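You operate a simulated robot arm through the tools that you are given. There is no shell and no other tool.

The job below is to be done with a simulated robot arm. You get a single attempt, and the scene is never put back.

## Task
Rinse the green filter in the grey cabinet, then drain the cabinet.
Fine: Four pump strokes with the drawer shut; the filter stays in there. Shut the red drain lever again. Set down upright: what you pick out.

Only the result counts: the job must be done as asked and must still hold three seconds after the hand-in. Knocking over, shifting, dropping, spilling or breaking anything else fails it.

## Robot
A 6-joint arm with a two-finger gripper, fixed in place. Base frame: the origin is on the floor under the middle of its stand, x ahead of it, y to its left, z up. Lengths are in mm, angles in degrees, forces in N, time in s.
It reaches about 1298 mm from its shoulder. Its first joint turns from -149.0 to 149.0 degrees. Payload 1.57 kg.
The tool frame sits at the grasp point between the pads (the TCP): z along the fingers, y along the line on which they close. The tips reach 21 mm beyond it. The gripper opens to 70 mm; its body begins 50 mm behind the TCP.
Orientation is that of the tool frame in the base frame, as a unit quaternion [x, y, z, w]. With the fingers straight down and closing along the base's y, the tool's x points along the base's -x, its y along +y and its z along -z.

## Interface
- The arm moves only by the tool servo_tool. Its argument "increments" is a list of rows, each a list of 7 numbers: the shift along the base's x, y, z in m, then the turn, a rotation vector about the base's x, y, z in degrees, then the finger opening in m, from 0 to 0.07. In form: [[tx, ty, tz, wx, wy, wz, hand], ...]. A call has 1 to 20 rows; each row shifts and turns the commanded pose from where the row before left it. A row lasts 0.2 s, in which the tool goes at most 50 mm and 8.6 degrees; a call with a longer step from one row to the next is refused whole, and so is a gripper value outside its range. A pose out of reach is approached as far as the arm can. The call stops where the force on the tool passes 40 N (or 10 N more than at its start, if that is more) or the arm is blocked; 0.2 s more then pass. Each finger travels about 103.7 mm/s and halts on what it meets, pressing with about 30 N; the grip force reading is that of the motor and also rises with nothing between the fingers. The clock runs only during rows and for 0.2 s after the last one: add rows that do not move to give the fingers time. The reply holds the time, the measured pose of the TCP, the force on the tool along the base axes, the opening and the grip force, in the units named above and with some noise, with the torque about the TCP (base axes, N m) and any sound that the robot's microphone picked up.
- Cameras (640 x 400 px; columns grow to the right, rows downward): "scene" is fixed at [206.3, 657.5, 1345]; the picture's right is [-0.99, -0.13, 0.00], its down [-0.04, 0.33, -0.94] and it looks along [0.12, -0.94, -0.33] (base axes); focal length 373 px, centre (320, 200). "wrist" rides on the gripper at [79, 4, -81] in the tool frame; the picture's right is [-0.05, 1.00, 0.00], its down [-0.67, -0.04, -0.74] and it looks along [-0.74, -0.04, 0.67] (tool axes); focal length 256 px, centre (320, 200). There is no depth. A picture from a camera that has moved, and an enlarged one, comes with that camera's place and axes in the base frame and with its lens. The place of the scene camera against the robot may be out by one fixed shift of up to 25 mm in any direction.
- get_image(camera): a new picture of that camera. It takes no simulated time.
- slide_trunk(by): slides the trunk up (or, below 0, down) by that many mm; the arm rides with it, the base frame stays. It gives what a move gives, with no picture.
- enlarge(camera, box): a new picture of the part [left, top, right, bottom] of that camera's present view, enlarged. It takes no simulated time.
- close_job(): hands the job in; it is judged then, once.

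Places have to be worked out from the pictures, the camera data and where the tool is seen. Open the gripper and draw the arm clear of the work before you hand the job in, unless the task says otherwise.

The tools are called after "Request:" as name(argument=value, ...) on one line, values as JSON. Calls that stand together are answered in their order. servo_tool: Moves the arm, as the interface text tells. Its arguments: {"type":"object","properties":{"increments":{"type":"array","items":{"type":"array","items":{"type":"number"}}}},"required":["increments"]} The other tools are called the same way: slide_trunk (by) moves the trunk up or down; get_image (camera) takes a picture; enlarge (camera, box) takes an enlarged picture of a part of a camera's view; close_job () hands the job in.

At the start:

```text
t: 0.0
position: [325.5, -672.1, 1194.1]
tcp_rot: [0.0, 1.0, 0.0, 0.0]
contact_force: [0.7, 0.7, 0.2]
torque: [-0.01, -0.01, -0.01]
gripper_width: 70.0
finger_force: 0.1
trunk travel left (down, up): [-875.0, 95.0]
```

scene: 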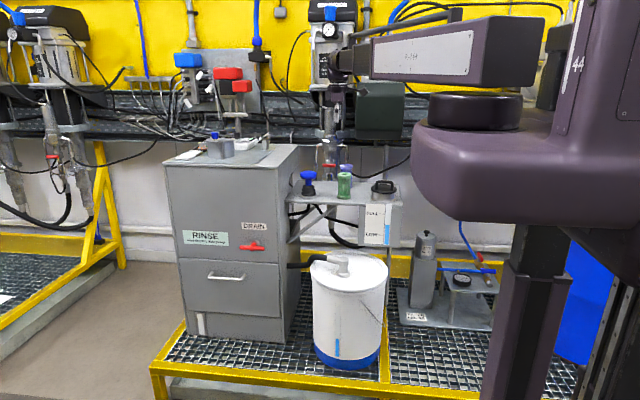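
wrist: 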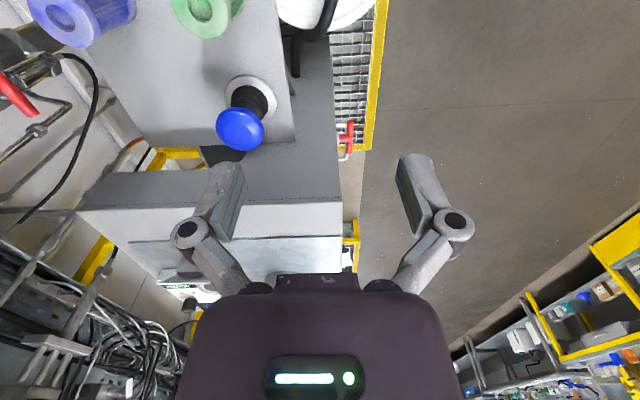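

I'll begin by looking closely at the cabinet and shelf areas to identify the drawer, lever, pump and filters.

Request:
enlarge(camera="scene", box=[160, 120, 320, 220])

Request:
enlarge(camera="scene", box=[270, 140, 430, 240])

Request:
enlarge(camera="scene", box=[160, 210, 320, 350])

Request:
enlarge(camera="scene", box=[290, 220, 510, 380])

Request:
enlarge(camera="wrist", box=[0, 0, 400, 250])

```text
4.00 times, centred on (240, 170) of scene
camera zoom: at [206.3, 657.5, 1345.0], right [-0.99, -0.13, 0.0], down [-0.04, 0.33, -0.94], along [0.12, -0.94, -0.33], focal length 1492 px, centre (640, 320)
```

zoom: 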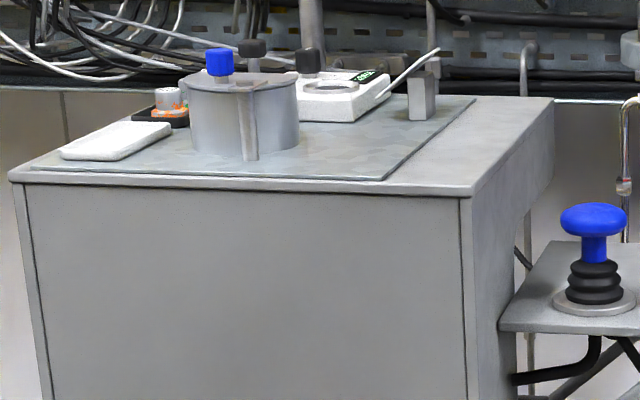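

```text
4.00 times, centred on (350, 190) of scene
camera zoom: at [206.3, 657.5, 1345.0], right [-0.99, -0.13, 0.0], down [-0.04, 0.33, -0.94], along [0.12, -0.94, -0.33], focal length 1492 px, centre (200, 240)
```

zoom: 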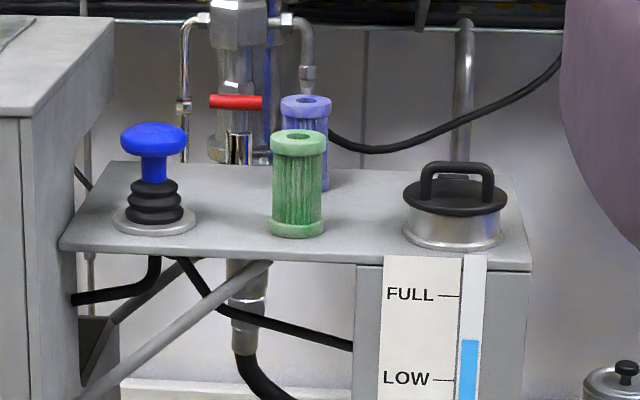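

```text
2.86 times, centred on (240, 280) of scene
camera zoom: at [206.3, 657.5, 1345.0], right [-0.99, -0.13, 0.0], down [-0.04, 0.33, -0.94], along [0.12, -0.94, -0.33], focal length 1066 px, centre (549, -29)
```

zoom: 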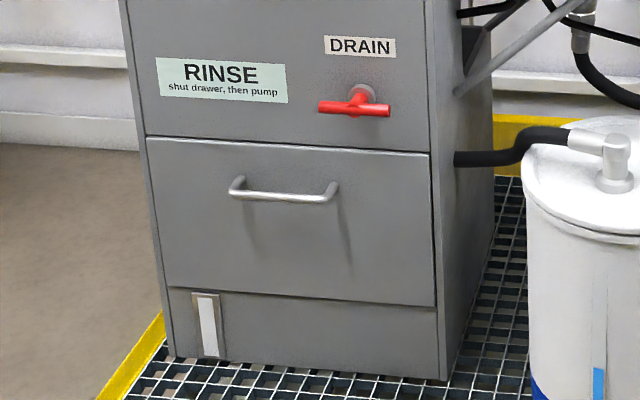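

```text
2.50 times, centred on (400, 300) of scene
camera zoom: at [206.3, 657.5, 1345.0], right [-0.99, -0.13, 0.0], down [-0.04, 0.33, -0.94], along [0.12, -0.94, -0.33], focal length 933 px, centre (120, -50)
```

zoom: 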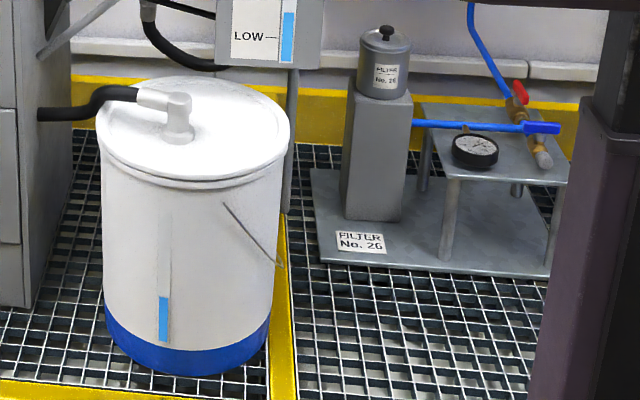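

```text
1.60 times, centred on (200, 125) of wrist
camera zoom: at [247.4, -668.1, 1273.7], right [0.05, 1.0, 0.0], down [0.67, -0.04, 0.74], along [0.74, -0.04, -0.67], focal length 410 px, centre (512, 320)
```

zoom: 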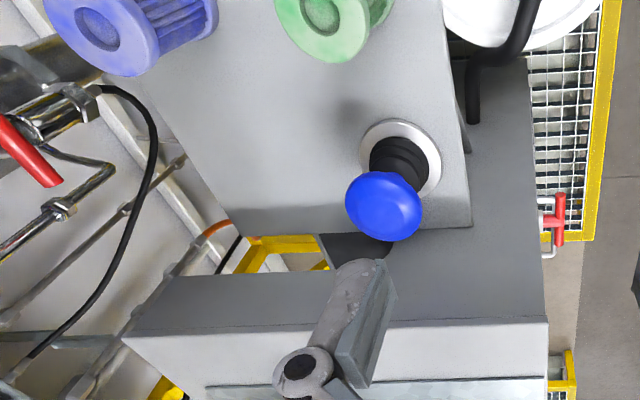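

The scene shows a cabinet with drawer/handle and red drain lever on its front, and a shelf with blue pump knob, green and blue filters, plus a capped reservoir. I estimate the cabinet's front face at y≈-654, x 531–981, drawer handle near (749,-610,565), lever near (637,-620,715). I move back and turn the wrist camera to look along -y at the front.

Request:
servo_tool(increments=[[0.0, 0.045, 0, 0, 0, 0, 0.07], [0.02, 0.042, 0, 0, 0, -8.2, 0.07], [0.02, 0.042, 0, 0, 0, -8.2, 0.07], [0.02, 0.042, 0, 0, 0, -8.2, 0.07], [0.02, 0.042, 0, 0, 0, -8.2, 0.07], [0.02, 0.042, 0, 0, 0, -8.2, 0.07], [0.02, 0.042, 0, 0, 0, -8.2, 0.07], [0.02, 0.042, 0, 0, 0, -8.2, 0.07], [0.02, 0.042, 0, 0, 0, -8.2, 0.07], [0.02, 0.042, 0, 0, 0, -8.2, 0.07], [0.02, 0.042, 0, 0, 0, -8.2, 0.07], [0.02, 0.0, 0, 0, 0, -8.0, 0.07]])

```text
t: 2.6
position: [545.8, -205.6, 1194.3]
tcp_rot: [0.707, 0.707, 0.001, 0.0]
contact_force: [0.4, -0.6, -0.7]
torque: [0.05, 0.01, -0.03]
gripper_width: 70.3
finger_force: 0.1
out of reach, approached as far as the arm can: row 8
trunk travel left (down, up): [-875.0, 95.0]
```

The pose was reached apart from a brief limit at row 8. I take new pictures from both cameras.

Request:
get_image(camera="wrist")

Request:
get_image(camera="scene")

```text
taken
camera wrist: at [550.4, -126.4, 1273.5], right [1.0, -0.06, 0.0], down [-0.04, -0.67, 0.74], along [-0.04, -0.74, -0.67], focal length 256 px, centre (320, 200)
```

wrist: 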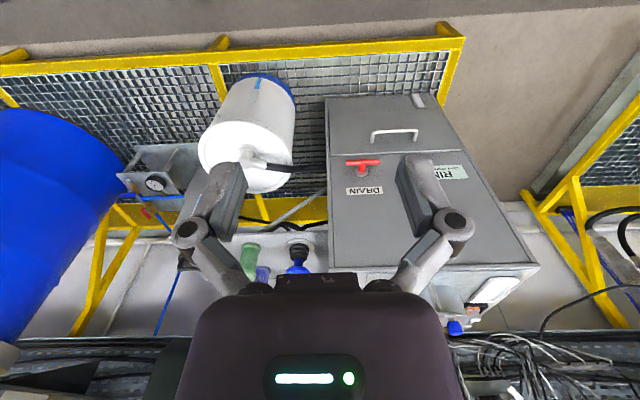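

```text
taken
```

scene: 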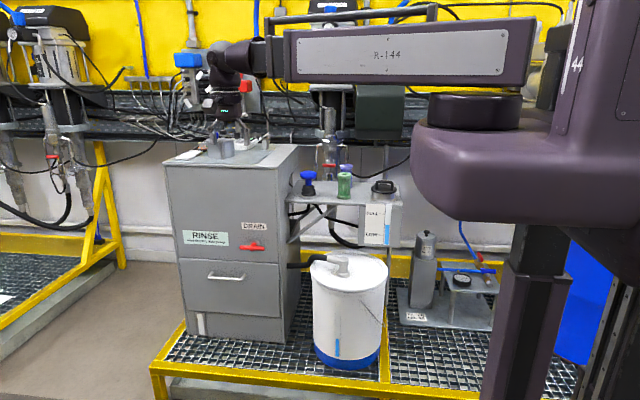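

The front is now visible from the wrist camera. I enlarge the drawer/lever zone and the shelf zone for exact pixels.

Request:
enlarge(camera="wrist", box=[320, 85, 480, 185])

Request:
enlarge(camera="wrist", box=[180, 180, 340, 280])

Request:
enlarge(camera="wrist", box=[180, 60, 340, 160])

```text
4.00 times, centred on (400, 135) of wrist
camera zoom: at [550.4, -126.4, 1273.5], right [1.0, -0.06, 0.0], down [-0.04, -0.67, 0.74], along [-0.04, -0.74, -0.67], focal length 1024 px, centre (0, 460)
```

zoom: 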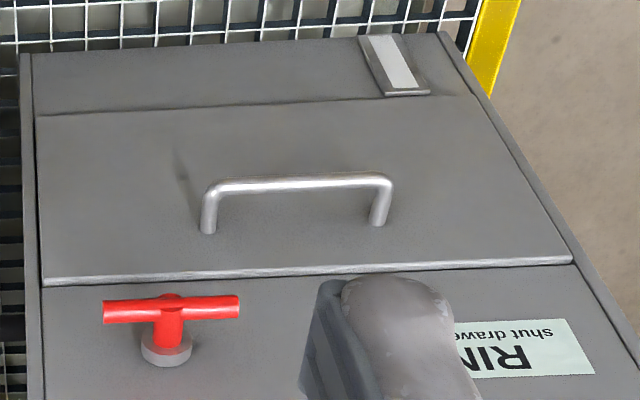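

```text
4.00 times, centred on (260, 230) of wrist
camera zoom: at [550.4, -126.4, 1273.5], right [1.0, -0.06, 0.0], down [-0.04, -0.67, 0.74], along [-0.04, -0.74, -0.67], focal length 1024 px, centre (560, 80)
```

zoom: 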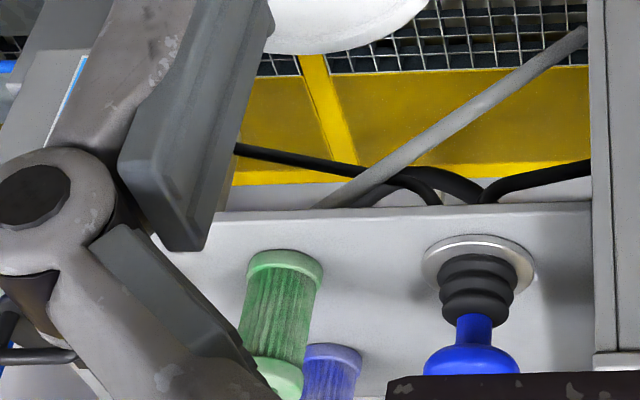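

```text
4.00 times, centred on (260, 110) of wrist
camera zoom: at [550.4, -126.4, 1273.5], right [1.0, -0.06, 0.0], down [-0.04, -0.67, 0.74], along [-0.04, -0.74, -0.67], focal length 1024 px, centre (560, 560)
```

zoom: 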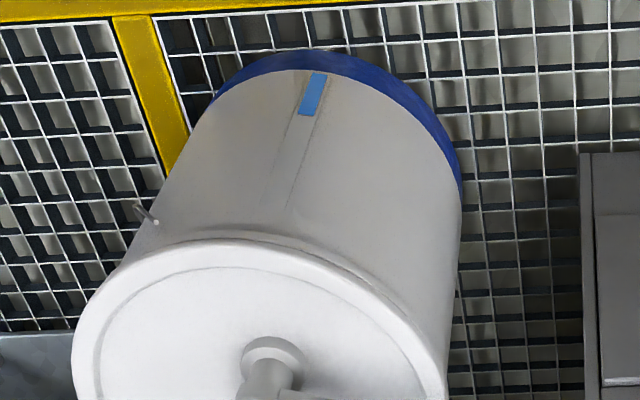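

I now place the cabinet front at y≈-650 (top z≈1007), handle bar at x 699–840, y≈-611, z≈550, pump at (450,-798) on shelf z≈855. I enlarge the arm itself in the scene view to understand its link layout before lowering the trunk.

Request:
enlarge(camera="scene", box=[180, 0, 640, 288])

Request:
enlarge(camera="scene", box=[180, 30, 340, 130])

```text
1.39 times, centred on (410, 144) of scene
camera zoom: at [206.3, 657.5, 1345.0], right [-0.99, -0.13, 0.0], down [-0.04, 0.33, -0.94], along [0.12, -0.94, -0.33], focal length 518 px, centre (195, 278)
```

zoom: 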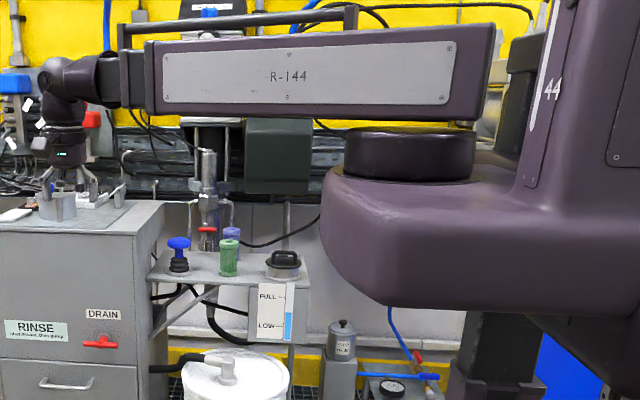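

```text
4.00 times, centred on (260, 80) of scene
camera zoom: at [206.3, 657.5, 1345.0], right [-0.99, -0.13, 0.0], down [-0.04, 0.33, -0.94], along [0.12, -0.94, -0.33], focal length 1492 px, centre (560, 680)
```

zoom: 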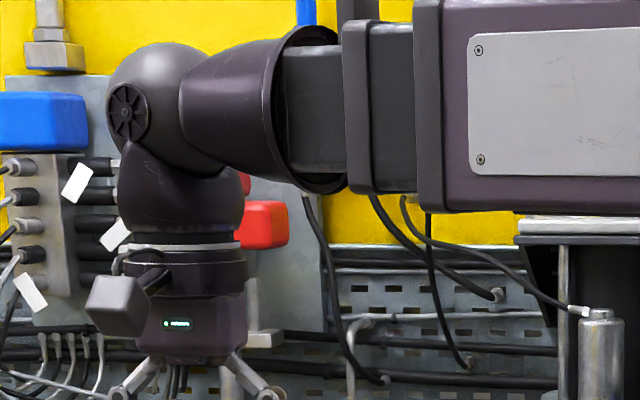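

The arm is a telescoping boom on a yawing turret, so it stays a straight line from the stand to the wrist. I move to (770,-330,1194) while turning back to the initial yaw, so I can then tilt the tool horizontal toward the handle.

Request:
servo_tool(increments=[[0.03, -0.012, 0, 0, 0, 0, 0.07], [0.03, -0.012, 0, 0, 0, 8.2, 0.07], [0.03, -0.012, 0, 0, 0, 8.2, 0.07], [0.03, -0.012, 0, 0, 0, 8.2, 0.07], [0.03, -0.012, 0, 0, 0, 8.2, 0.07], [0.03, -0.012, 0, 0, 0, 8.2, 0.07], [0.03, -0.012, 0, 0, 0, 8.2, 0.07], [0.014, -0.012, 0, 0, 0, 8.2, 0.07], [0, -0.012, 0, 0, 0, 8.2, 0.07], [0, -0.012, 0, 0, 0, 8.2, 0.07], [0, -0.004, 0, 0, 0, 8.2, 0.07], [0, 0, 0, 0, 0, 8.0, 0.07]])

```text
t: 5.2
position: [769.3, -330.6, 1194.4]
tcp_rot: [-0.001, 1.0, 0.0, 0.0]
contact_force: [-0.1, -0.4, 0.1]
torque: [0.02, -0.01, -0.01]
gripper_width: 70.0
finger_force: 0.1
out of reach, approached as far as the arm can: row 1
trunk travel left (down, up): [-875.0, 95.0]
```

Now at (769,-331,1194) with the start orientation. I tilt the tool by -90° about x so the fingers point along -y and close vertically, well away from everything.

Request:
servo_tool(increments=[[0, 0, 0, -8.2, 0, 0, 0.07], [0, 0, 0, -8.2, 0, 0, 0.07], [0, 0, 0, -8.2, 0, 0, 0.07], [0, 0, 0, -8.2, 0, 0, 0.07], [0, 0, 0, -8.2, 0, 0, 0.07], [0, 0, 0, -8.2, 0, 0, 0.07], [0, 0, 0, -8.2, 0, 0, 0.07], [0, 0, 0, -8.2, 0, 0, 0.07], [0, 0, 0, -8.2, 0, 0, 0.07], [0, 0, 0, -8.2, 0, 0, 0.07], [0, 0, 0, -8.0, 0, 0, 0.07]])

```text
t: 7.6
position: [769.1, -331.7, 1380.8]
tcp_rot: [0.0, -0.707, 0.707, 0.0]
contact_force: [-0.7, -0.9, 0.2]
torque: [0.0, -0.03, 0.01]
gripper_width: 69.8
finger_force: 0.1
out of reach, approached as far as the arm can: row 2, 3, 4, 5, 6, 7, 8, 9, 10, 11
trunk travel left (down, up): [-875.0, 95.0]
```

The boom can't dip for height, so the wrist settled at z≈1381 with the tool horizontal; height has to come from the trunk. I check the view, then slide the trunk down in stages (path below the tool at y≈-330 is free floor).

Request:
get_image(camera="scene")

Request:
slide_trunk(by=-400)

```text
taken
```

scene: 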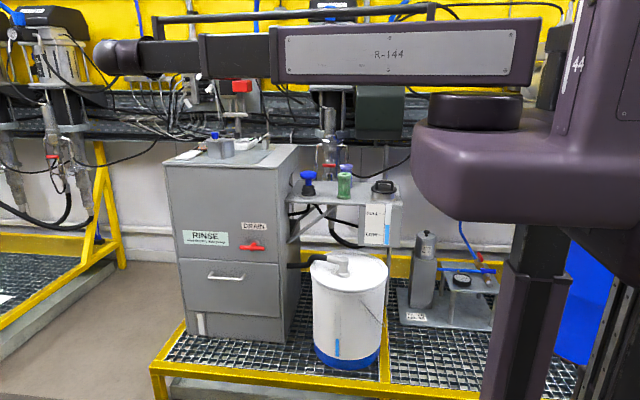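

```text
t: 11.4
position: [769.6, -331.6, 980.1]
tcp_rot: [0.0, 0.708, -0.706, -0.001]
contact_force: [-0.2, -0.3, 0.2]
torque: [-0.01, 0.03, 0.02]
gripper_width: 70.3
finger_force: 0.1
trunk travel left (down, up): [-475.0, 495.0]
```

Trunk lowered cleanly by 400. I look at both views before going further down.

Request:
get_image(camera="scene")

Request:
get_image(camera="wrist")

```text
taken
```

scene: 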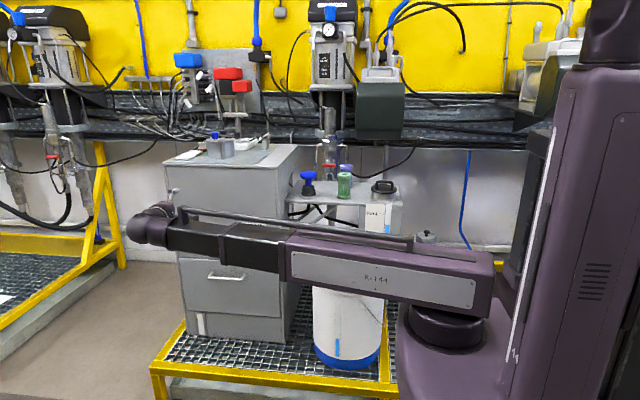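

```text
taken
camera wrist: at [691.7, -250.5, 974.4], right [0.05, 0.0, -1.0], down [0.67, 0.74, 0.04], along [0.74, -0.67, 0.04], focal length 256 px, centre (320, 200)
```

wrist: 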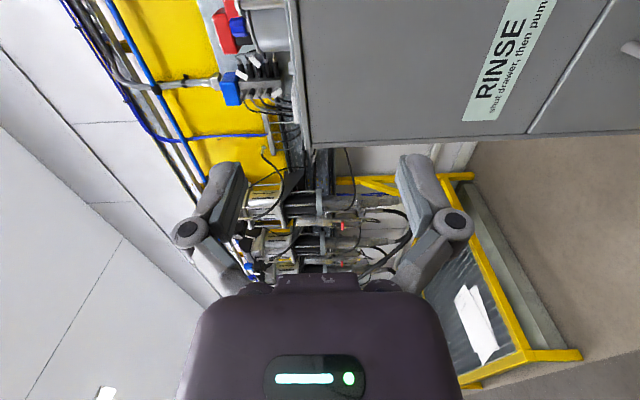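

Clear so far. I lower the remaining ~430 mm so the horizontal tool is at the handle's height, still 280 mm in front of it.

Request:
slide_trunk(by=-430)

Request:
get_image(camera="wrist")

Request:
get_image(camera="scene")

```text
refused: -430 is not a number from -400 to 400
```

```text
taken
camera wrist: at [691.7, -250.5, 974.4], right [0.05, 0.0, -1.0], down [0.67, 0.74, 0.04], along [0.74, -0.67, 0.04], focal length 256 px, centre (320, 200)
```

wrist: 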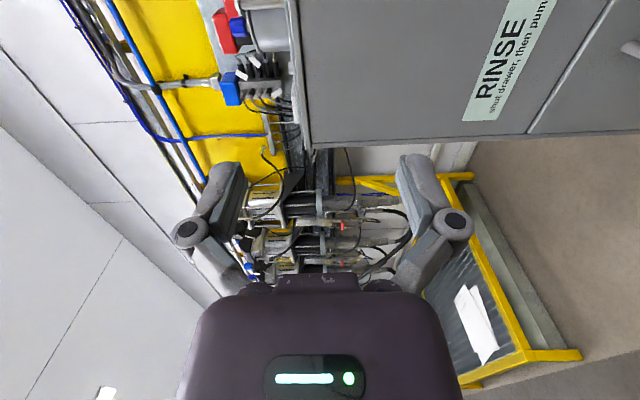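

```text
taken
```

scene: 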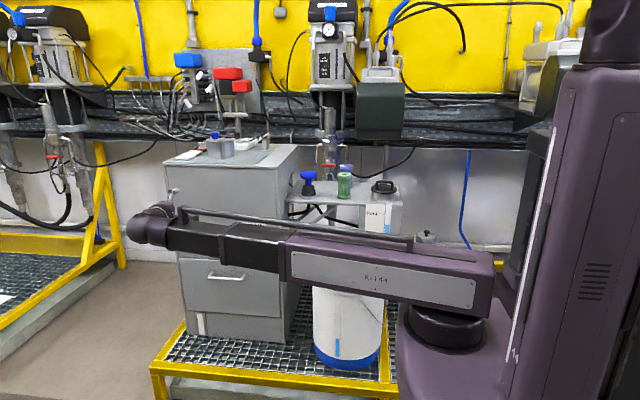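

The slide is limited to 400 per call; I slide 400 down and look again.

Request:
slide_trunk(by=-400)

Request:
get_image(camera="wrist")

Request:
get_image(camera="scene")

```text
t: 15.3
position: [769.4, -330.5, 580.6]
tcp_rot: [0.0, -0.707, 0.707, -0.001]
contact_force: [0.1, 0.2, 0.3]
torque: [0.02, 0.03, 0.01]
gripper_width: 70.1
finger_force: 0.3
trunk travel left (down, up): [-75.0, 895.0]
```

```text
taken
camera wrist: at [691.8, -250.5, 574.4], right [0.05, 0.0, -1.0], down [0.67, 0.74, 0.04], along [0.74, -0.67, 0.04], focal length 256 px, centre (320, 200)
```

wrist: 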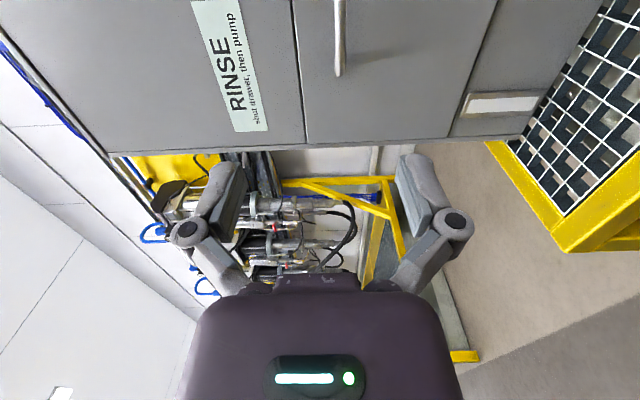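

```text
taken
```

scene: 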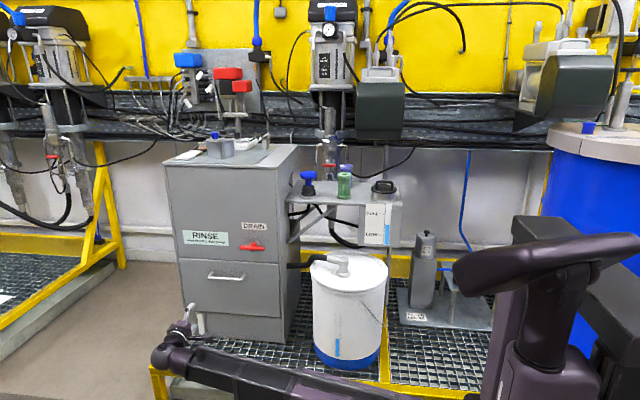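

The handle bar is visible at top of the wrist view, slightly below the tool's height. I enlarge it to get its z more precisely.

Request:
enlarge(camera="wrist", box=[280, 0, 420, 88])

```text
4.55 times, centred on (350, 44) of wrist
camera zoom: at [691.8, -250.5, 574.4], right [0.05, 0.0, -1.0], down [0.67, 0.74, 0.04], along [0.74, -0.67, 0.04], focal length 1164 px, centre (184, 909)
```

zoom: 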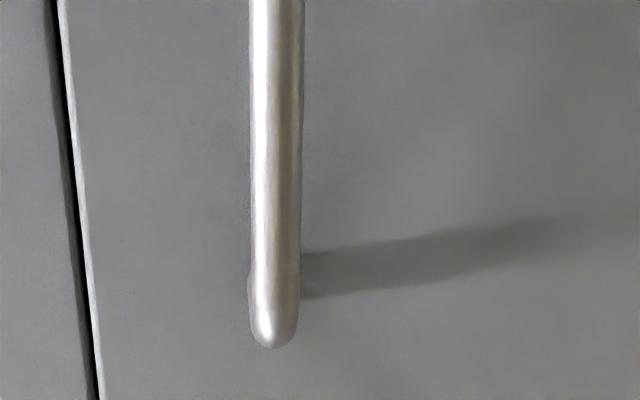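

Bar z comes out ≈555 with ends x≈700–838. I lower the trunk 25 mm so the tool is level with it.

Request:
slide_trunk(by=-25)

Request:
servo_tool(increments=[[0, -0.02, 0, 0, 0, 0, 0.07]])

```text
t: 16.0
position: [770.4, -330.9, 555.0]
tcp_rot: [0.0, -0.707, 0.707, 0.0]
contact_force: [0.4, 0.2, -0.6]
torque: [-0.05, 0.02, 0.03]
gripper_width: 70.1
finger_force: 0.0
trunk travel left (down, up): [-50.0, 920.0]
```

```text
t: 16.4
position: [771.8, -352.1, 554.6]
tcp_rot: [0.0, 0.707, -0.707, 0.0]
contact_force: [-0.2, -0.5, -0.4]
torque: [0.0, 0.0, -0.02]
gripper_width: 70.1
finger_force: 0.1
trunk travel left (down, up): [-50.0, 920.0]
```

Commanding works from the present pose. I advance to y≈-560, leaving fingertips short of the bar, and then check.

Request:
servo_tool(increments=[[0, -0.04, 0, 0, 0, 0, 0.07], [0, -0.04, 0, 0, 0, 0, 0.07], [0, -0.04, 0, 0, 0, 0, 0.07], [0, -0.04, 0, 0, 0, 0, 0.07], [0, -0.03, 0, 0, 0, 0, 0.07], [0, -0.018, 0, 0, 0, 0, 0.07]])

Request:
get_image(camera="wrist")

Request:
get_image(camera="scene")

```text
t: 17.8
position: [770.0, -561.5, 555.3]
tcp_rot: [0.001, -0.707, 0.707, 0.0]
contact_force: [-0.4, -0.6, -0.3]
torque: [0.0, -0.01, 0.01]
gripper_width: 70.2
finger_force: 0.0
trunk travel left (down, up): [-50.0, 920.0]
```

```text
taken
camera wrist: at [691.9, -480.4, 549.5], right [0.05, 0.0, -1.0], down [0.67, 0.75, 0.04], along [0.74, -0.67, 0.04], focal length 256 px, centre (320, 200)
```

wrist: 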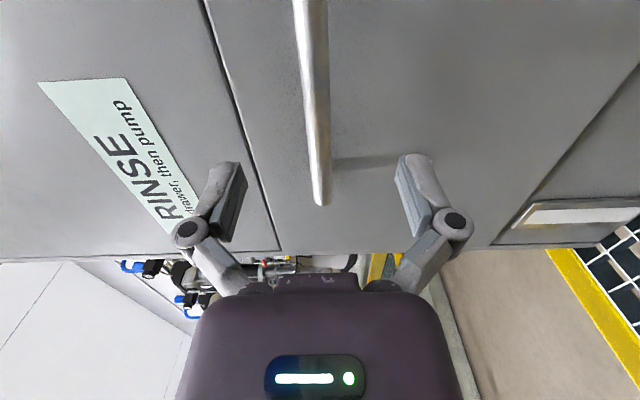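

```text
taken
```

scene: 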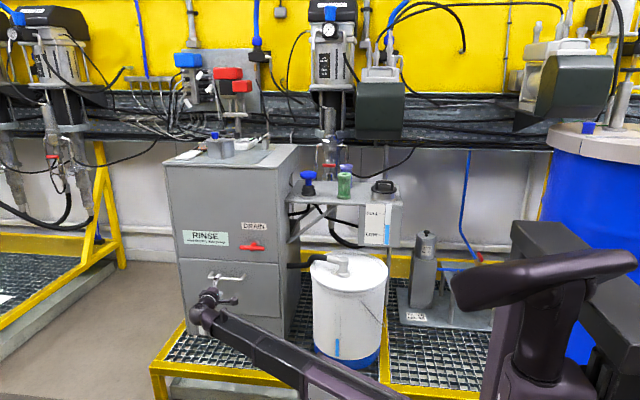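

The bar is centred between the fingers. I advance 45 mm so the bar lies between the pads, then close.

Request:
servo_tool(increments=[[0, -0.02, 0, 0, 0, 0, 0.07], [0, -0.015, 0, 0, 0, 0, 0.07], [0, -0.01, 0, 0, 0, 0, 0.07], [0, 0, 0, 0, 0, 0, 0.07]])

Request:
get_image(camera="wrist")

```text
t: 18.8
position: [768.8, -604.0, 555.3]
tcp_rot: [0.0, 0.708, -0.706, 0.0]
contact_force: [-0.4, -0.7, 0.3]
torque: [-0.01, -0.04, -0.03]
gripper_width: 70.0
finger_force: 0.0
trunk travel left (down, up): [-50.0, 920.0]
```

```text
taken
camera wrist: at [691.4, -522.6, 549.2], right [0.05, 0.0, -1.0], down [0.67, 0.74, 0.04], along [0.74, -0.67, 0.04], focal length 256 px, centre (320, 200)
```

wrist: 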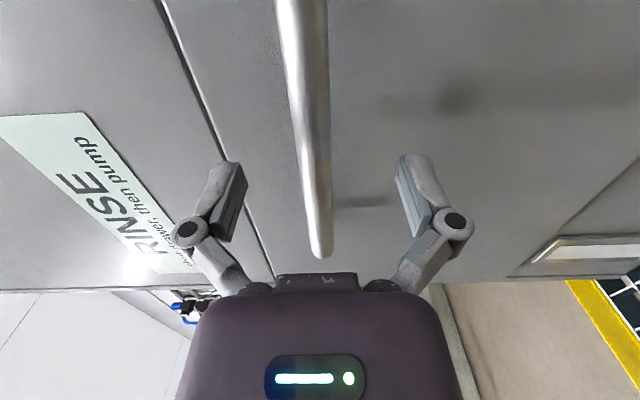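

Contact-free and aligned. Close the fingers on the bar.

Request:
servo_tool(increments=[[0, 0, 0, 0, 0, 0, 0.0], [0, 0, 0, 0, 0, 0, 0.0], [0, 0, 0, 0, 0, 0, 0.0]])

Request:
get_image(camera="wrist")

```text
t: 19.6
position: [768.8, -602.7, 556.1]
tcp_rot: [-0.001, 0.707, -0.707, 0.001]
contact_force: [1.1, 9.1, 10.1]
torque: [-0.11, 0.1, -0.04]
gripper_width: 13.2
finger_force: 32.4
trunk travel left (down, up): [-50.0, 920.0]
```

```text
taken
camera wrist: at [691.3, -521.6, 550.5], right [0.05, 0.0, -1.0], down [0.67, 0.75, 0.04], along [0.74, -0.67, 0.04], focal length 256 px, centre (320, 200)
```

wrist: 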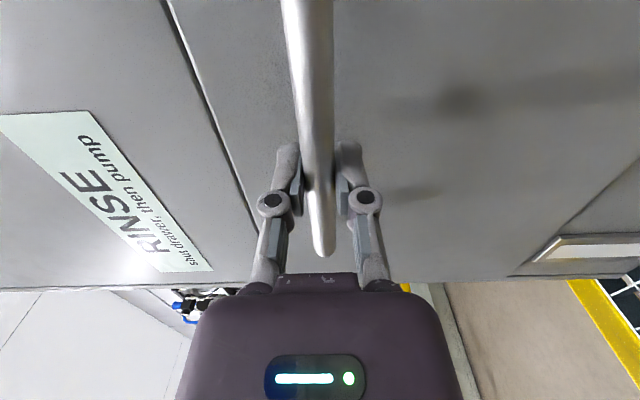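

The bar is held (13.2 mm, 32 N). I pull the drawer out gently along +y.

Request:
servo_tool(increments=[[0, 0.01, 0, 0, 0, 0, 0.0], [0, 0.015, 0, 0, 0, 0, 0.0], [0, 0.02, 0, 0, 0, 0, 0.0], [0, 0.02, 0, 0, 0, 0, 0.0], [0, 0.02, 0, 0, 0, 0, 0.0]])

Request:
get_image(camera="scene")

```text
t: 20.8
position: [769.0, -517.6, 555.8]
tcp_rot: [-0.001, -0.707, 0.707, 0.002]
contact_force: [2.2, 2.8, 9.9]
torque: [-0.06, 0.02, -0.43]
gripper_width: 13.2
finger_force: 31.9
trunk travel left (down, up): [-50.0, 920.0]
```

```text
taken
```

scene: 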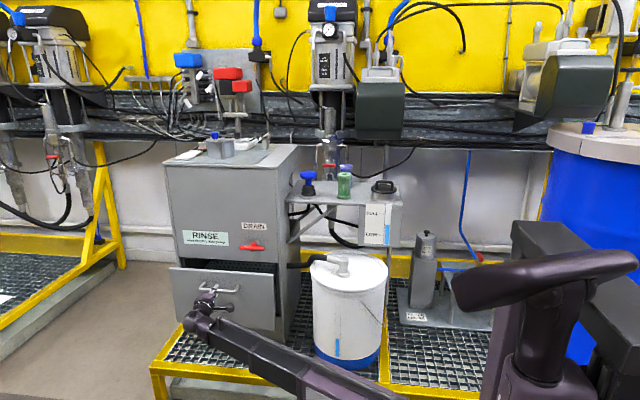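

The drawer is sliding out freely. I pull further in steps, watching force.

Request:
servo_tool(increments=[[0, 0.02, 0, 0, 0, 0, 0.0], [0, 0.025, 0, 0, 0, 0, 0.0], [0, 0.025, 0, 0, 0, 0, 0.0], [0, 0.025, 0, 0, 0, 0, 0.0], [0, 0.025, 0, 0, 0, 0, 0.0], [0, 0.02, 0, 0, 0, 0, 0.0]])

Request:
get_image(camera="scene")

Request:
get_image(camera="wrist")

```text
t: 22.2
position: [769.1, -379.5, 555.8]
tcp_rot: [0.0, 0.707, -0.707, 0.0]
contact_force: [13.1, 1.3, 16.4]
torque: [-0.1, 0.06, 0.72]
gripper_width: 12.9
finger_force: 31.9
trunk travel left (down, up): [-50.0, 920.0]
```

```text
taken
```

scene: 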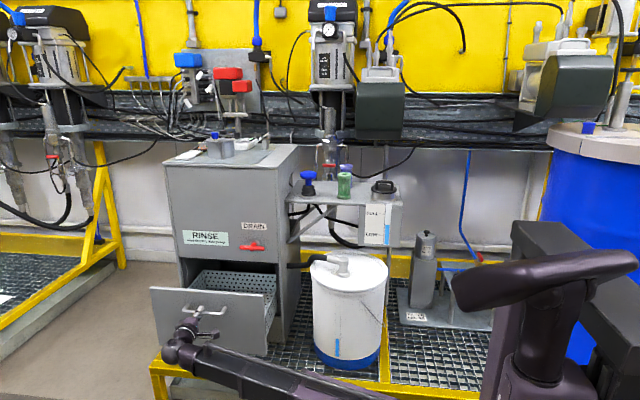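

```text
taken
camera wrist: at [691.0, -298.3, 550.3], right [0.05, 0.0, -1.0], down [0.66, 0.75, 0.04], along [0.75, -0.67, 0.04], focal length 256 px, centre (320, 200)
```

wrist: 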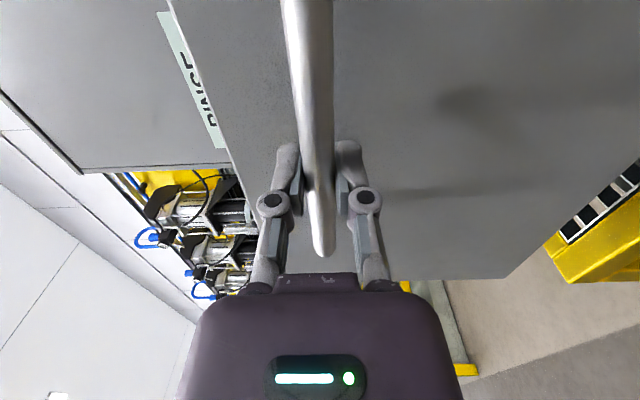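

Drawer is out ~223 mm and has a perforated tray inside. I pull a little more to gain room.

Request:
servo_tool(increments=[[0, 0.015, 0, 0, 0, 0, 0.0], [0, 0.015, 0, 0, 0, 0, 0.0], [0, 0.015, 0, 0, 0, 0, 0.0], [0, 0.01, 0, 0, 0, 0, 0.0]])

```text
t: 23.2
position: [769.2, -325.9, 557.3]
tcp_rot: [0.0, -0.707, 0.708, 0.001]
contact_force: [10.3, -1.2, 17.3]
torque: [-0.1, 0.05, 0.92]
gripper_width: 13.3
finger_force: 31.9
trunk travel left (down, up): [-50.0, 920.0]
```

Drawer open ~277 mm, that's enough. I release the bar and back off straight along +y.

Request:
servo_tool(increments=[[0, 0, 0, 0, 0, 0, 0.07], [0, 0, 0, 0, 0, 0, 0.07], [0, 0, 0, 0, 0, 0, 0.07], [0, 0.02, 0, 0, 0, 0, 0.07], [0, 0.03, 0, 0, 0, 0, 0.07], [0, 0.03, 0, 0, 0, 0, 0.07]])

Request:
get_image(camera="wrist")

Request:
get_image(camera="scene")

```text
t: 24.6
position: [769.7, -243.9, 555.8]
tcp_rot: [0.001, 0.707, -0.707, -0.001]
contact_force: [0.1, -0.3, 0.4]
torque: [0.03, -0.03, 0.01]
gripper_width: 69.8
finger_force: 0.1
trunk travel left (down, up): [-50.0, 920.0]
```

```text
taken
camera wrist: at [690.8, -162.8, 549.5], right [0.05, 0.0, -1.0], down [0.67, 0.74, 0.04], along [0.74, -0.67, 0.04], focal length 256 px, centre (320, 200)
```

wrist: 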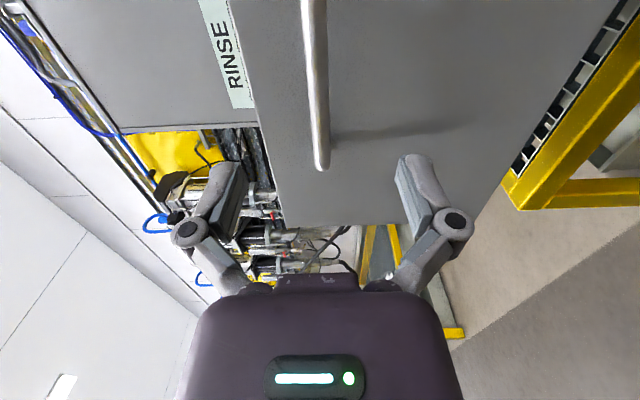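

```text
taken
```

scene: 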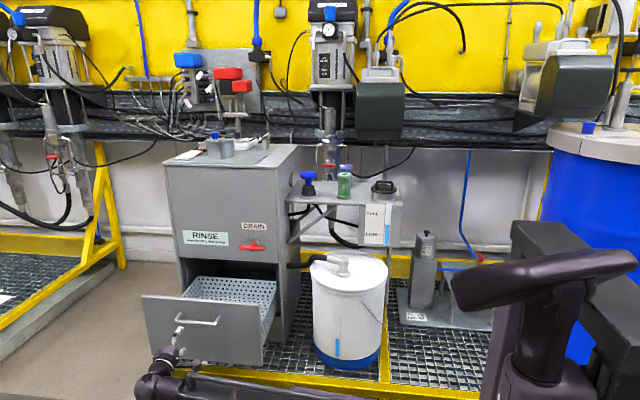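

The drawer stands open and empty. I raise the trunk 400 mm to get above it, then tilt the tool downward.

Request:
slide_trunk(by=400)

Request:
servo_tool(increments=[[0, 0, 0, 8.2, 0, 0, 0.07], [0, 0, 0, 8.2, 0, 0, 0.07], [0, 0, 0, 8.2, 0, 0, 0.07], [0, 0, 0, 8.2, 0, 0, 0.07], [0, 0, 0, 8.2, 0, 0, 0.07], [0, 0, 0, 8.2, 0, 0, 0.07], [0, 0, 0, 8.2, 0, 0, 0.07], [0, 0, 0, 8.2, 0, 0, 0.07], [0, 0, 0, 8.2, 0, 0, 0.07], [0, 0, 0, 8.2, 0, 0, 0.07], [0, 0, 0, 8.0, 0, 0, 0.07]])

```text
t: 28.4
position: [768.6, -243.1, 955.7]
tcp_rot: [0.0, 0.707, -0.707, 0.0]
contact_force: [0.0, -0.1, -0.1]
torque: [0.0, 0.0, 0.02]
gripper_width: 69.8
finger_force: 0.0
trunk travel left (down, up): [-450.0, 520.0]
```

```text
t: 30.8
position: [768.6, -242.9, 769.2]
tcp_rot: [0.0, 1.0, 0.001, 0.0]
contact_force: [0.1, -0.1, 0.2]
torque: [0.01, 0.02, 0.03]
gripper_width: 70.0
finger_force: 0.1
out of reach, approached as far as the arm can: row 1, 2, 3, 4, 5, 6, 7, 8, 9, 10
trunk travel left (down, up): [-450.0, 520.0]
```

Tool is down at z≈769. I move to about (600,-470) to look into the drawer (clear of the lever at z≈695, y>-600).

Request:
servo_tool(increments=[[-0.028, -0.038, 0, 0, 0, 0, 0.07], [-0.028, -0.038, 0, 0, 0, 0, 0.07], [-0.028, -0.038, 0, 0, 0, 0, 0.07], [-0.028, -0.038, 0, 0, 0, 0, 0.07], [-0.028, -0.038, 0, 0, 0, 0, 0.07], [-0.028, -0.037, 0, 0, 0, 0, 0.07]])

Request:
get_image(camera="wrist")

Request:
get_image(camera="scene")

```text
t: 32.2
position: [604.4, -472.1, 769.3]
tcp_rot: [-0.001, 1.0, 0.0, 0.0]
contact_force: [0.1, 0.2, 0.3]
torque: [-0.02, 0.0, 0.02]
gripper_width: 70.1
finger_force: 0.0
trunk travel left (down, up): [-450.0, 520.0]
```

```text
taken
camera wrist: at [526.0, -467.6, 848.8], right [0.05, 1.0, 0.0], down [0.67, -0.03, 0.74], along [0.74, -0.04, -0.67], focal length 256 px, centre (320, 200)
```

wrist: 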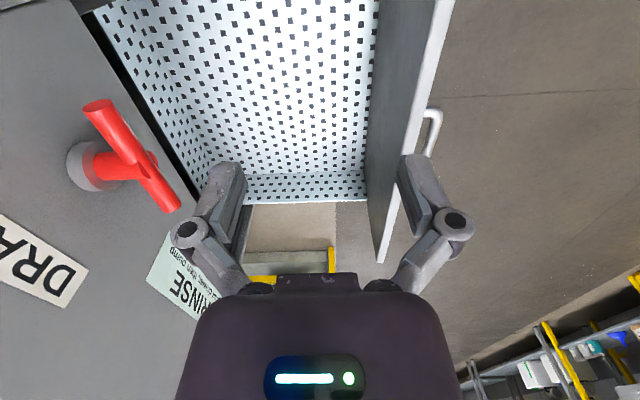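

```text
taken
```

scene: 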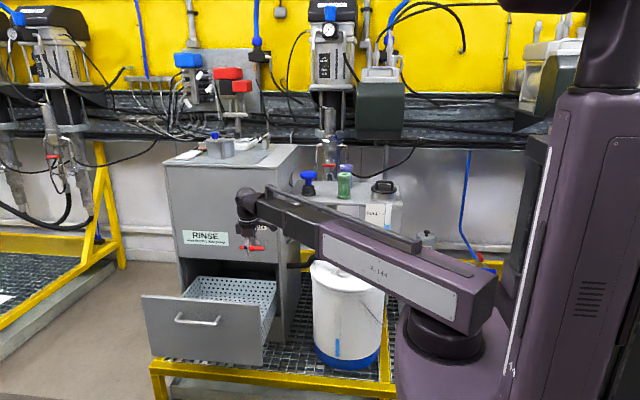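

The drawer holds an open perforated basket. I enlarge both views to work out its floor height and extents.

Request:
enlarge(camera="wrist", box=[60, 0, 460, 270])

Request:
enlarge(camera="scene", box=[130, 250, 310, 370])

```text
1.48 times, centred on (260, 135) of wrist
camera zoom: at [526.0, -467.6, 848.8], right [0.05, 1.0, 0.0], down [0.67, -0.03, 0.74], along [0.74, -0.04, -0.67], focal length 379 px, centre (409, 296)
```

zoom: 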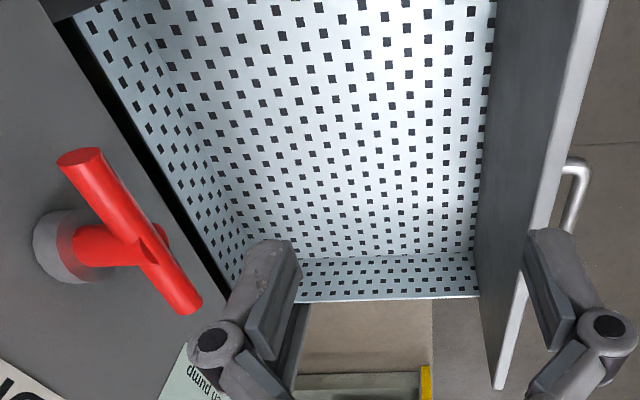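

```text
3.33 times, centred on (220, 310) of scene
camera zoom: at [206.3, 657.5, 1345.0], right [-0.99, -0.13, 0.0], down [-0.04, 0.33, -0.94], along [0.12, -0.94, -0.33], focal length 1243 px, centre (653, -167)
```

zoom: 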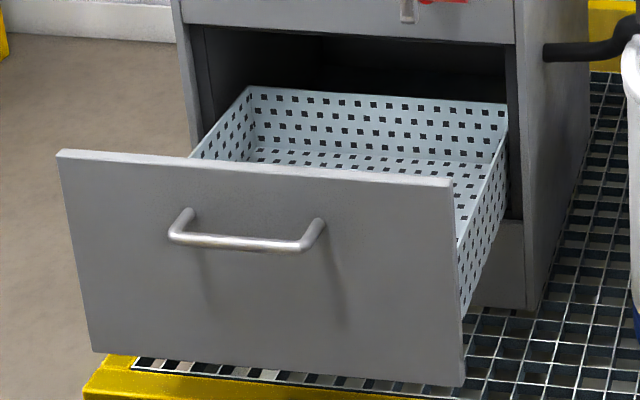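

I move 100 mm in +x for a second vantage to triangulate the basket floor.

Request:
servo_tool(increments=[[-0.03, 0, 0, 0, 0, 0, 0.07], [-0.03, 0, 0, 0, 0, 0, 0.07], [-0.03, 0, 0, 0, 0, 0, 0.07], [-0.03, 0, 0, 0, 0, 0, 0.07]])

Request:
enlarge(camera="wrist", box=[60, 0, 460, 270])

```text
t: 33.2
position: [481.0, -470.9, 769.2]
tcp_rot: [0.0, 1.0, 0.0, 0.0]
contact_force: [-0.6, -0.6, 1.0]
torque: [0.01, 0.04, -0.01]
gripper_width: 70.1
finger_force: 0.0
out of reach, approached as far as the arm can: row 2
trunk travel left (down, up): [-450.0, 520.0]
```

```text
1.48 times, centred on (260, 135) of wrist
camera zoom: at [403.2, -468.1, 848.8], right [0.05, 1.0, 0.0], down [0.67, -0.03, 0.74], along [0.74, -0.04, -0.67], focal length 379 px, centre (409, 296)
```

zoom: 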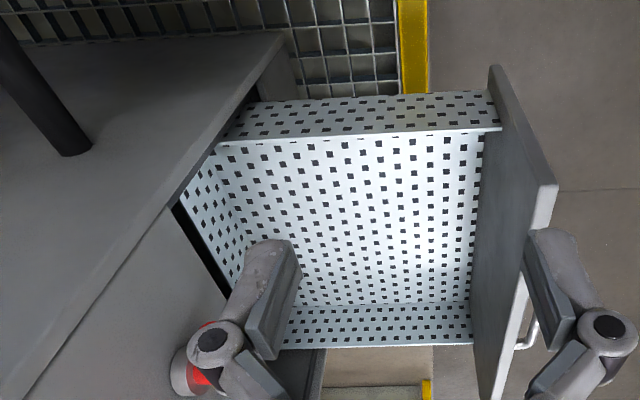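

The basket spans x≈582–955, floor z≈379, walls to z≈463, with the front panel top at z≈612. I'll set the filter around (620,-520) so the boom passes beside the panel, not over it. Now I raise the trunk 300 mm and go look at the green filter.

Request:
slide_trunk(by=300)

Request:
servo_tool(increments=[[-0.025, -0.03, 0, 0, 0, 0, 0.07], [-0.03, -0.035, 0, 0, 0, 0, 0.07], [-0.03, -0.035, 0, 0, 0, 0, 0.07], [-0.03, -0.035, 0, 0, 0, 0, 0.07], [-0.03, -0.035, 0, 0, 0, 0, 0.07], [-0.03, -0.035, 0, 0, 0, 0, 0.07], [-0.03, -0.035, 0, 0, 0, 0, 0.07], [-0.02, -0.03, 0, 0, 0, 0, 0.07]])

Request:
get_image(camera="wrist")

Request:
get_image(camera="scene")

```text
t: 36.2
position: [481.8, -472.1, 1068.2]
tcp_rot: [0.0, 1.0, -0.001, -0.001]
contact_force: [-0.8, -0.1, -0.4]
torque: [0.04, 0.01, -0.02]
gripper_width: 69.8
finger_force: 0.0
trunk travel left (down, up): [-750.0, 220.0]
```

```text
t: 38.0
position: [259.7, -744.8, 1068.9]
tcp_rot: [0.001, 1.0, 0.0, 0.0]
contact_force: [0.7, 0.0, -0.6]
torque: [0.0, 0.03, 0.0]
gripper_width: 70.1
finger_force: 0.1
trunk travel left (down, up): [-750.0, 220.0]
```

```text
taken
camera wrist: at [182.1, -740.7, 1148.4], right [0.05, 1.0, 0.0], down [0.67, -0.04, 0.75], along [0.74, -0.04, -0.67], focal length 256 px, centre (320, 200)
```

wrist: 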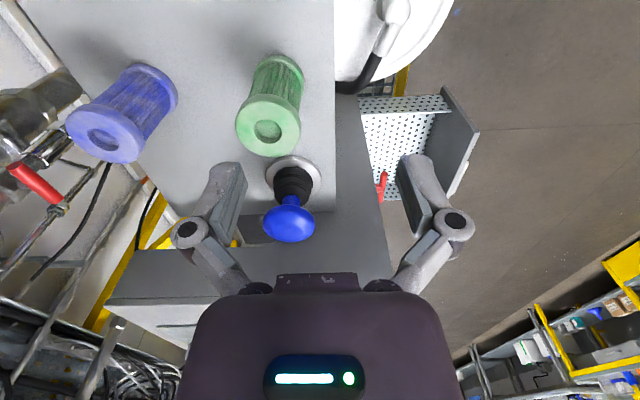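

```text
taken
```

scene: 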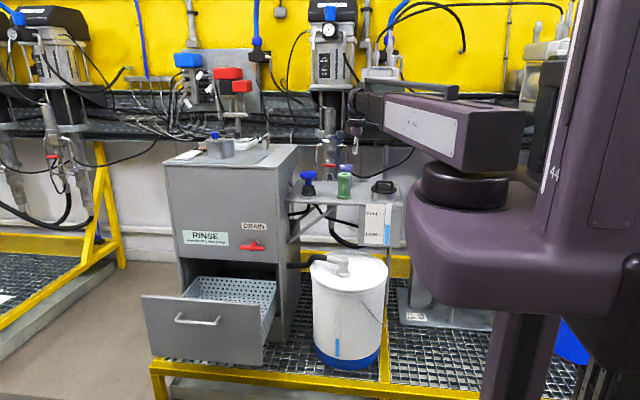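

Both filters are clearly visible. I enlarge around the green one for measurement.

Request:
enlarge(camera="wrist", box=[220, 40, 348, 168])

Request:
enlarge(camera="wrist", box=[230, 130, 350, 260])

```text
3.12 times, centred on (284, 104) of wrist
camera zoom: at [182.1, -740.7, 1148.4], right [0.05, 1.0, 0.0], down [0.67, -0.04, 0.75], along [0.74, -0.04, -0.67], focal length 800 px, centre (432, 500)
```

zoom: 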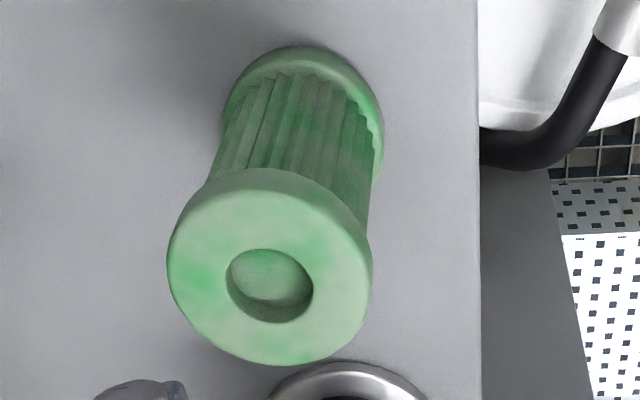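

```text
3.08 times, centred on (290, 195) of wrist
camera zoom: at [182.1, -740.7, 1148.4], right [0.05, 1.0, 0.0], down [0.67, -0.04, 0.75], along [0.74, -0.04, -0.67], focal length 788 px, centre (412, 215)
```

zoom: 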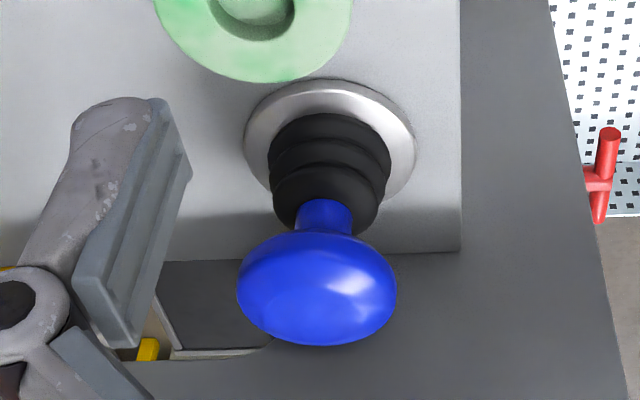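

The green filter measures ~57 mm across, 95 mm tall, centred near (302,-793), top z≈950. I move the tool over it and verify alignment before lowering.

Request:
servo_tool(increments=[[0.022, -0.024, 0, 0, 0, 0, 0.07], [0.0207, -0.0243, 0, 0, 0, 0, 0.07], [0, 0, 0, 0, 0, 0, 0.07]])

Request:
enlarge(camera="wrist", box=[220, 0, 420, 125])

Request:
get_image(camera="wrist")

```text
t: 38.8
position: [301.8, -790.9, 1068.1]
tcp_rot: [0.001, 1.0, 0.0, 0.0]
contact_force: [0.5, 0.0, 0.2]
torque: [0.0, 0.02, 0.01]
gripper_width: 70.0
finger_force: 0.1
trunk travel left (down, up): [-750.0, 220.0]
```

```text
3.20 times, centred on (320, 62) of wrist
camera zoom: at [222.7, -786.9, 1148.9], right [0.05, 1.0, 0.0], down [0.67, -0.04, 0.75], along [0.74, -0.04, -0.67], focal length 819 px, centre (320, 640)
```

zoom: 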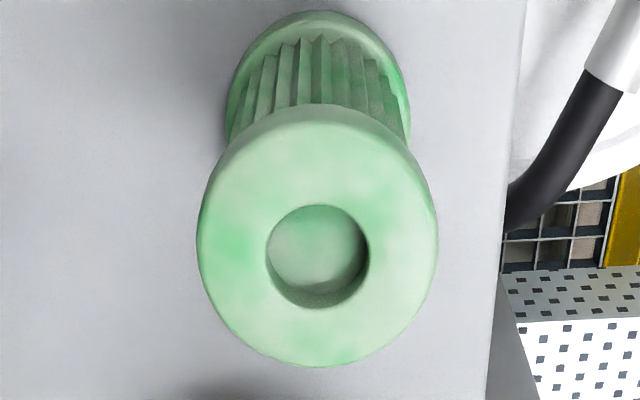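

```text
taken
camera wrist: at [222.7, -786.9, 1148.9], right [0.05, 1.0, 0.0], down [0.67, -0.04, 0.75], along [0.74, -0.04, -0.67], focal length 256 px, centre (320, 200)
```

wrist: 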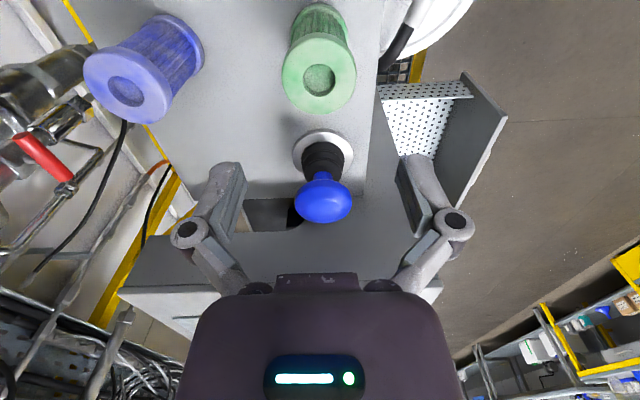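

Alignment is within ~2 mm (filter centre ≈(304,-792)). I correct slightly, then lower the trunk 60 mm first.

Request:
servo_tool(increments=[[0.002, -0.001, 0, 0, 0, 0, 0.07], [0, 0, 0, 0, 0, 0, 0.07]])

Request:
slide_trunk(by=-60)

Request:
get_image(camera="wrist")

```text
t: 39.4
position: [302.3, -791.7, 1068.8]
tcp_rot: [0.0, 1.0, 0.0, 0.0]
contact_force: [0.2, 0.6, 1.1]
torque: [0.02, 0.01, 0.01]
gripper_width: 69.9
finger_force: 0.1
trunk travel left (down, up): [-750.0, 220.0]
```

```text
t: 40.4
position: [303.0, -791.0, 1008.5]
tcp_rot: [-0.001, 1.0, 0.001, 0.0]
contact_force: [-0.3, 0.6, 0.4]
torque: [-0.01, -0.02, 0.01]
gripper_width: 70.2
finger_force: 0.0
trunk travel left (down, up): [-690.0, 280.0]
```

```text
taken
camera wrist: at [224.2, -787.5, 1088.8], right [0.05, 1.0, 0.0], down [0.67, -0.04, 0.74], along [0.74, -0.04, -0.67], focal length 256 px, centre (320, 200)
```

wrist: 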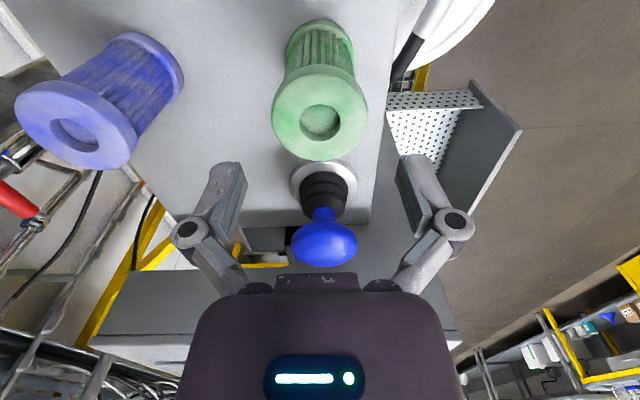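

Still aligned; a small +2 mm x correction, then lower 60 mm more so the pads straddle the top flange.

Request:
servo_tool(increments=[[0.002, 0, 0, 0, 0, 0, 0.07], [0, 0, 0, 0, 0, 0, 0.07]])

Request:
slide_trunk(by=-61)

Request:
get_image(camera="wrist")

```text
t: 41.0
position: [304.1, -791.1, 1008.4]
tcp_rot: [0.0, 1.0, 0.0, 0.0]
contact_force: [1.0, 0.2, 0.0]
torque: [-0.02, 0.03, 0.0]
gripper_width: 70.0
finger_force: 0.1
trunk travel left (down, up): [-690.0, 280.0]
```

```text
t: 42.0
position: [304.5, -789.2, 947.9]
tcp_rot: [0.0, 1.0, 0.0, -0.001]
contact_force: [0.8, 0.1, -0.1]
torque: [0.01, 0.01, 0.0]
gripper_width: 69.7
finger_force: 0.1
trunk travel left (down, up): [-629.0, 341.0]
```

```text
taken
camera wrist: at [226.1, -787.2, 1027.8], right [0.05, 1.0, 0.0], down [0.67, -0.04, 0.74], along [0.74, -0.04, -0.67], focal length 256 px, centre (320, 200)
```

wrist: 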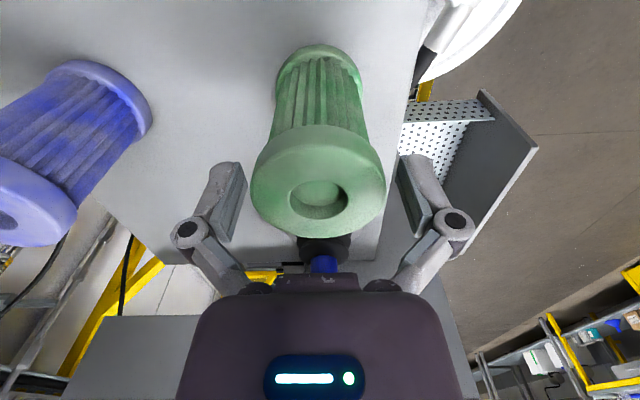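

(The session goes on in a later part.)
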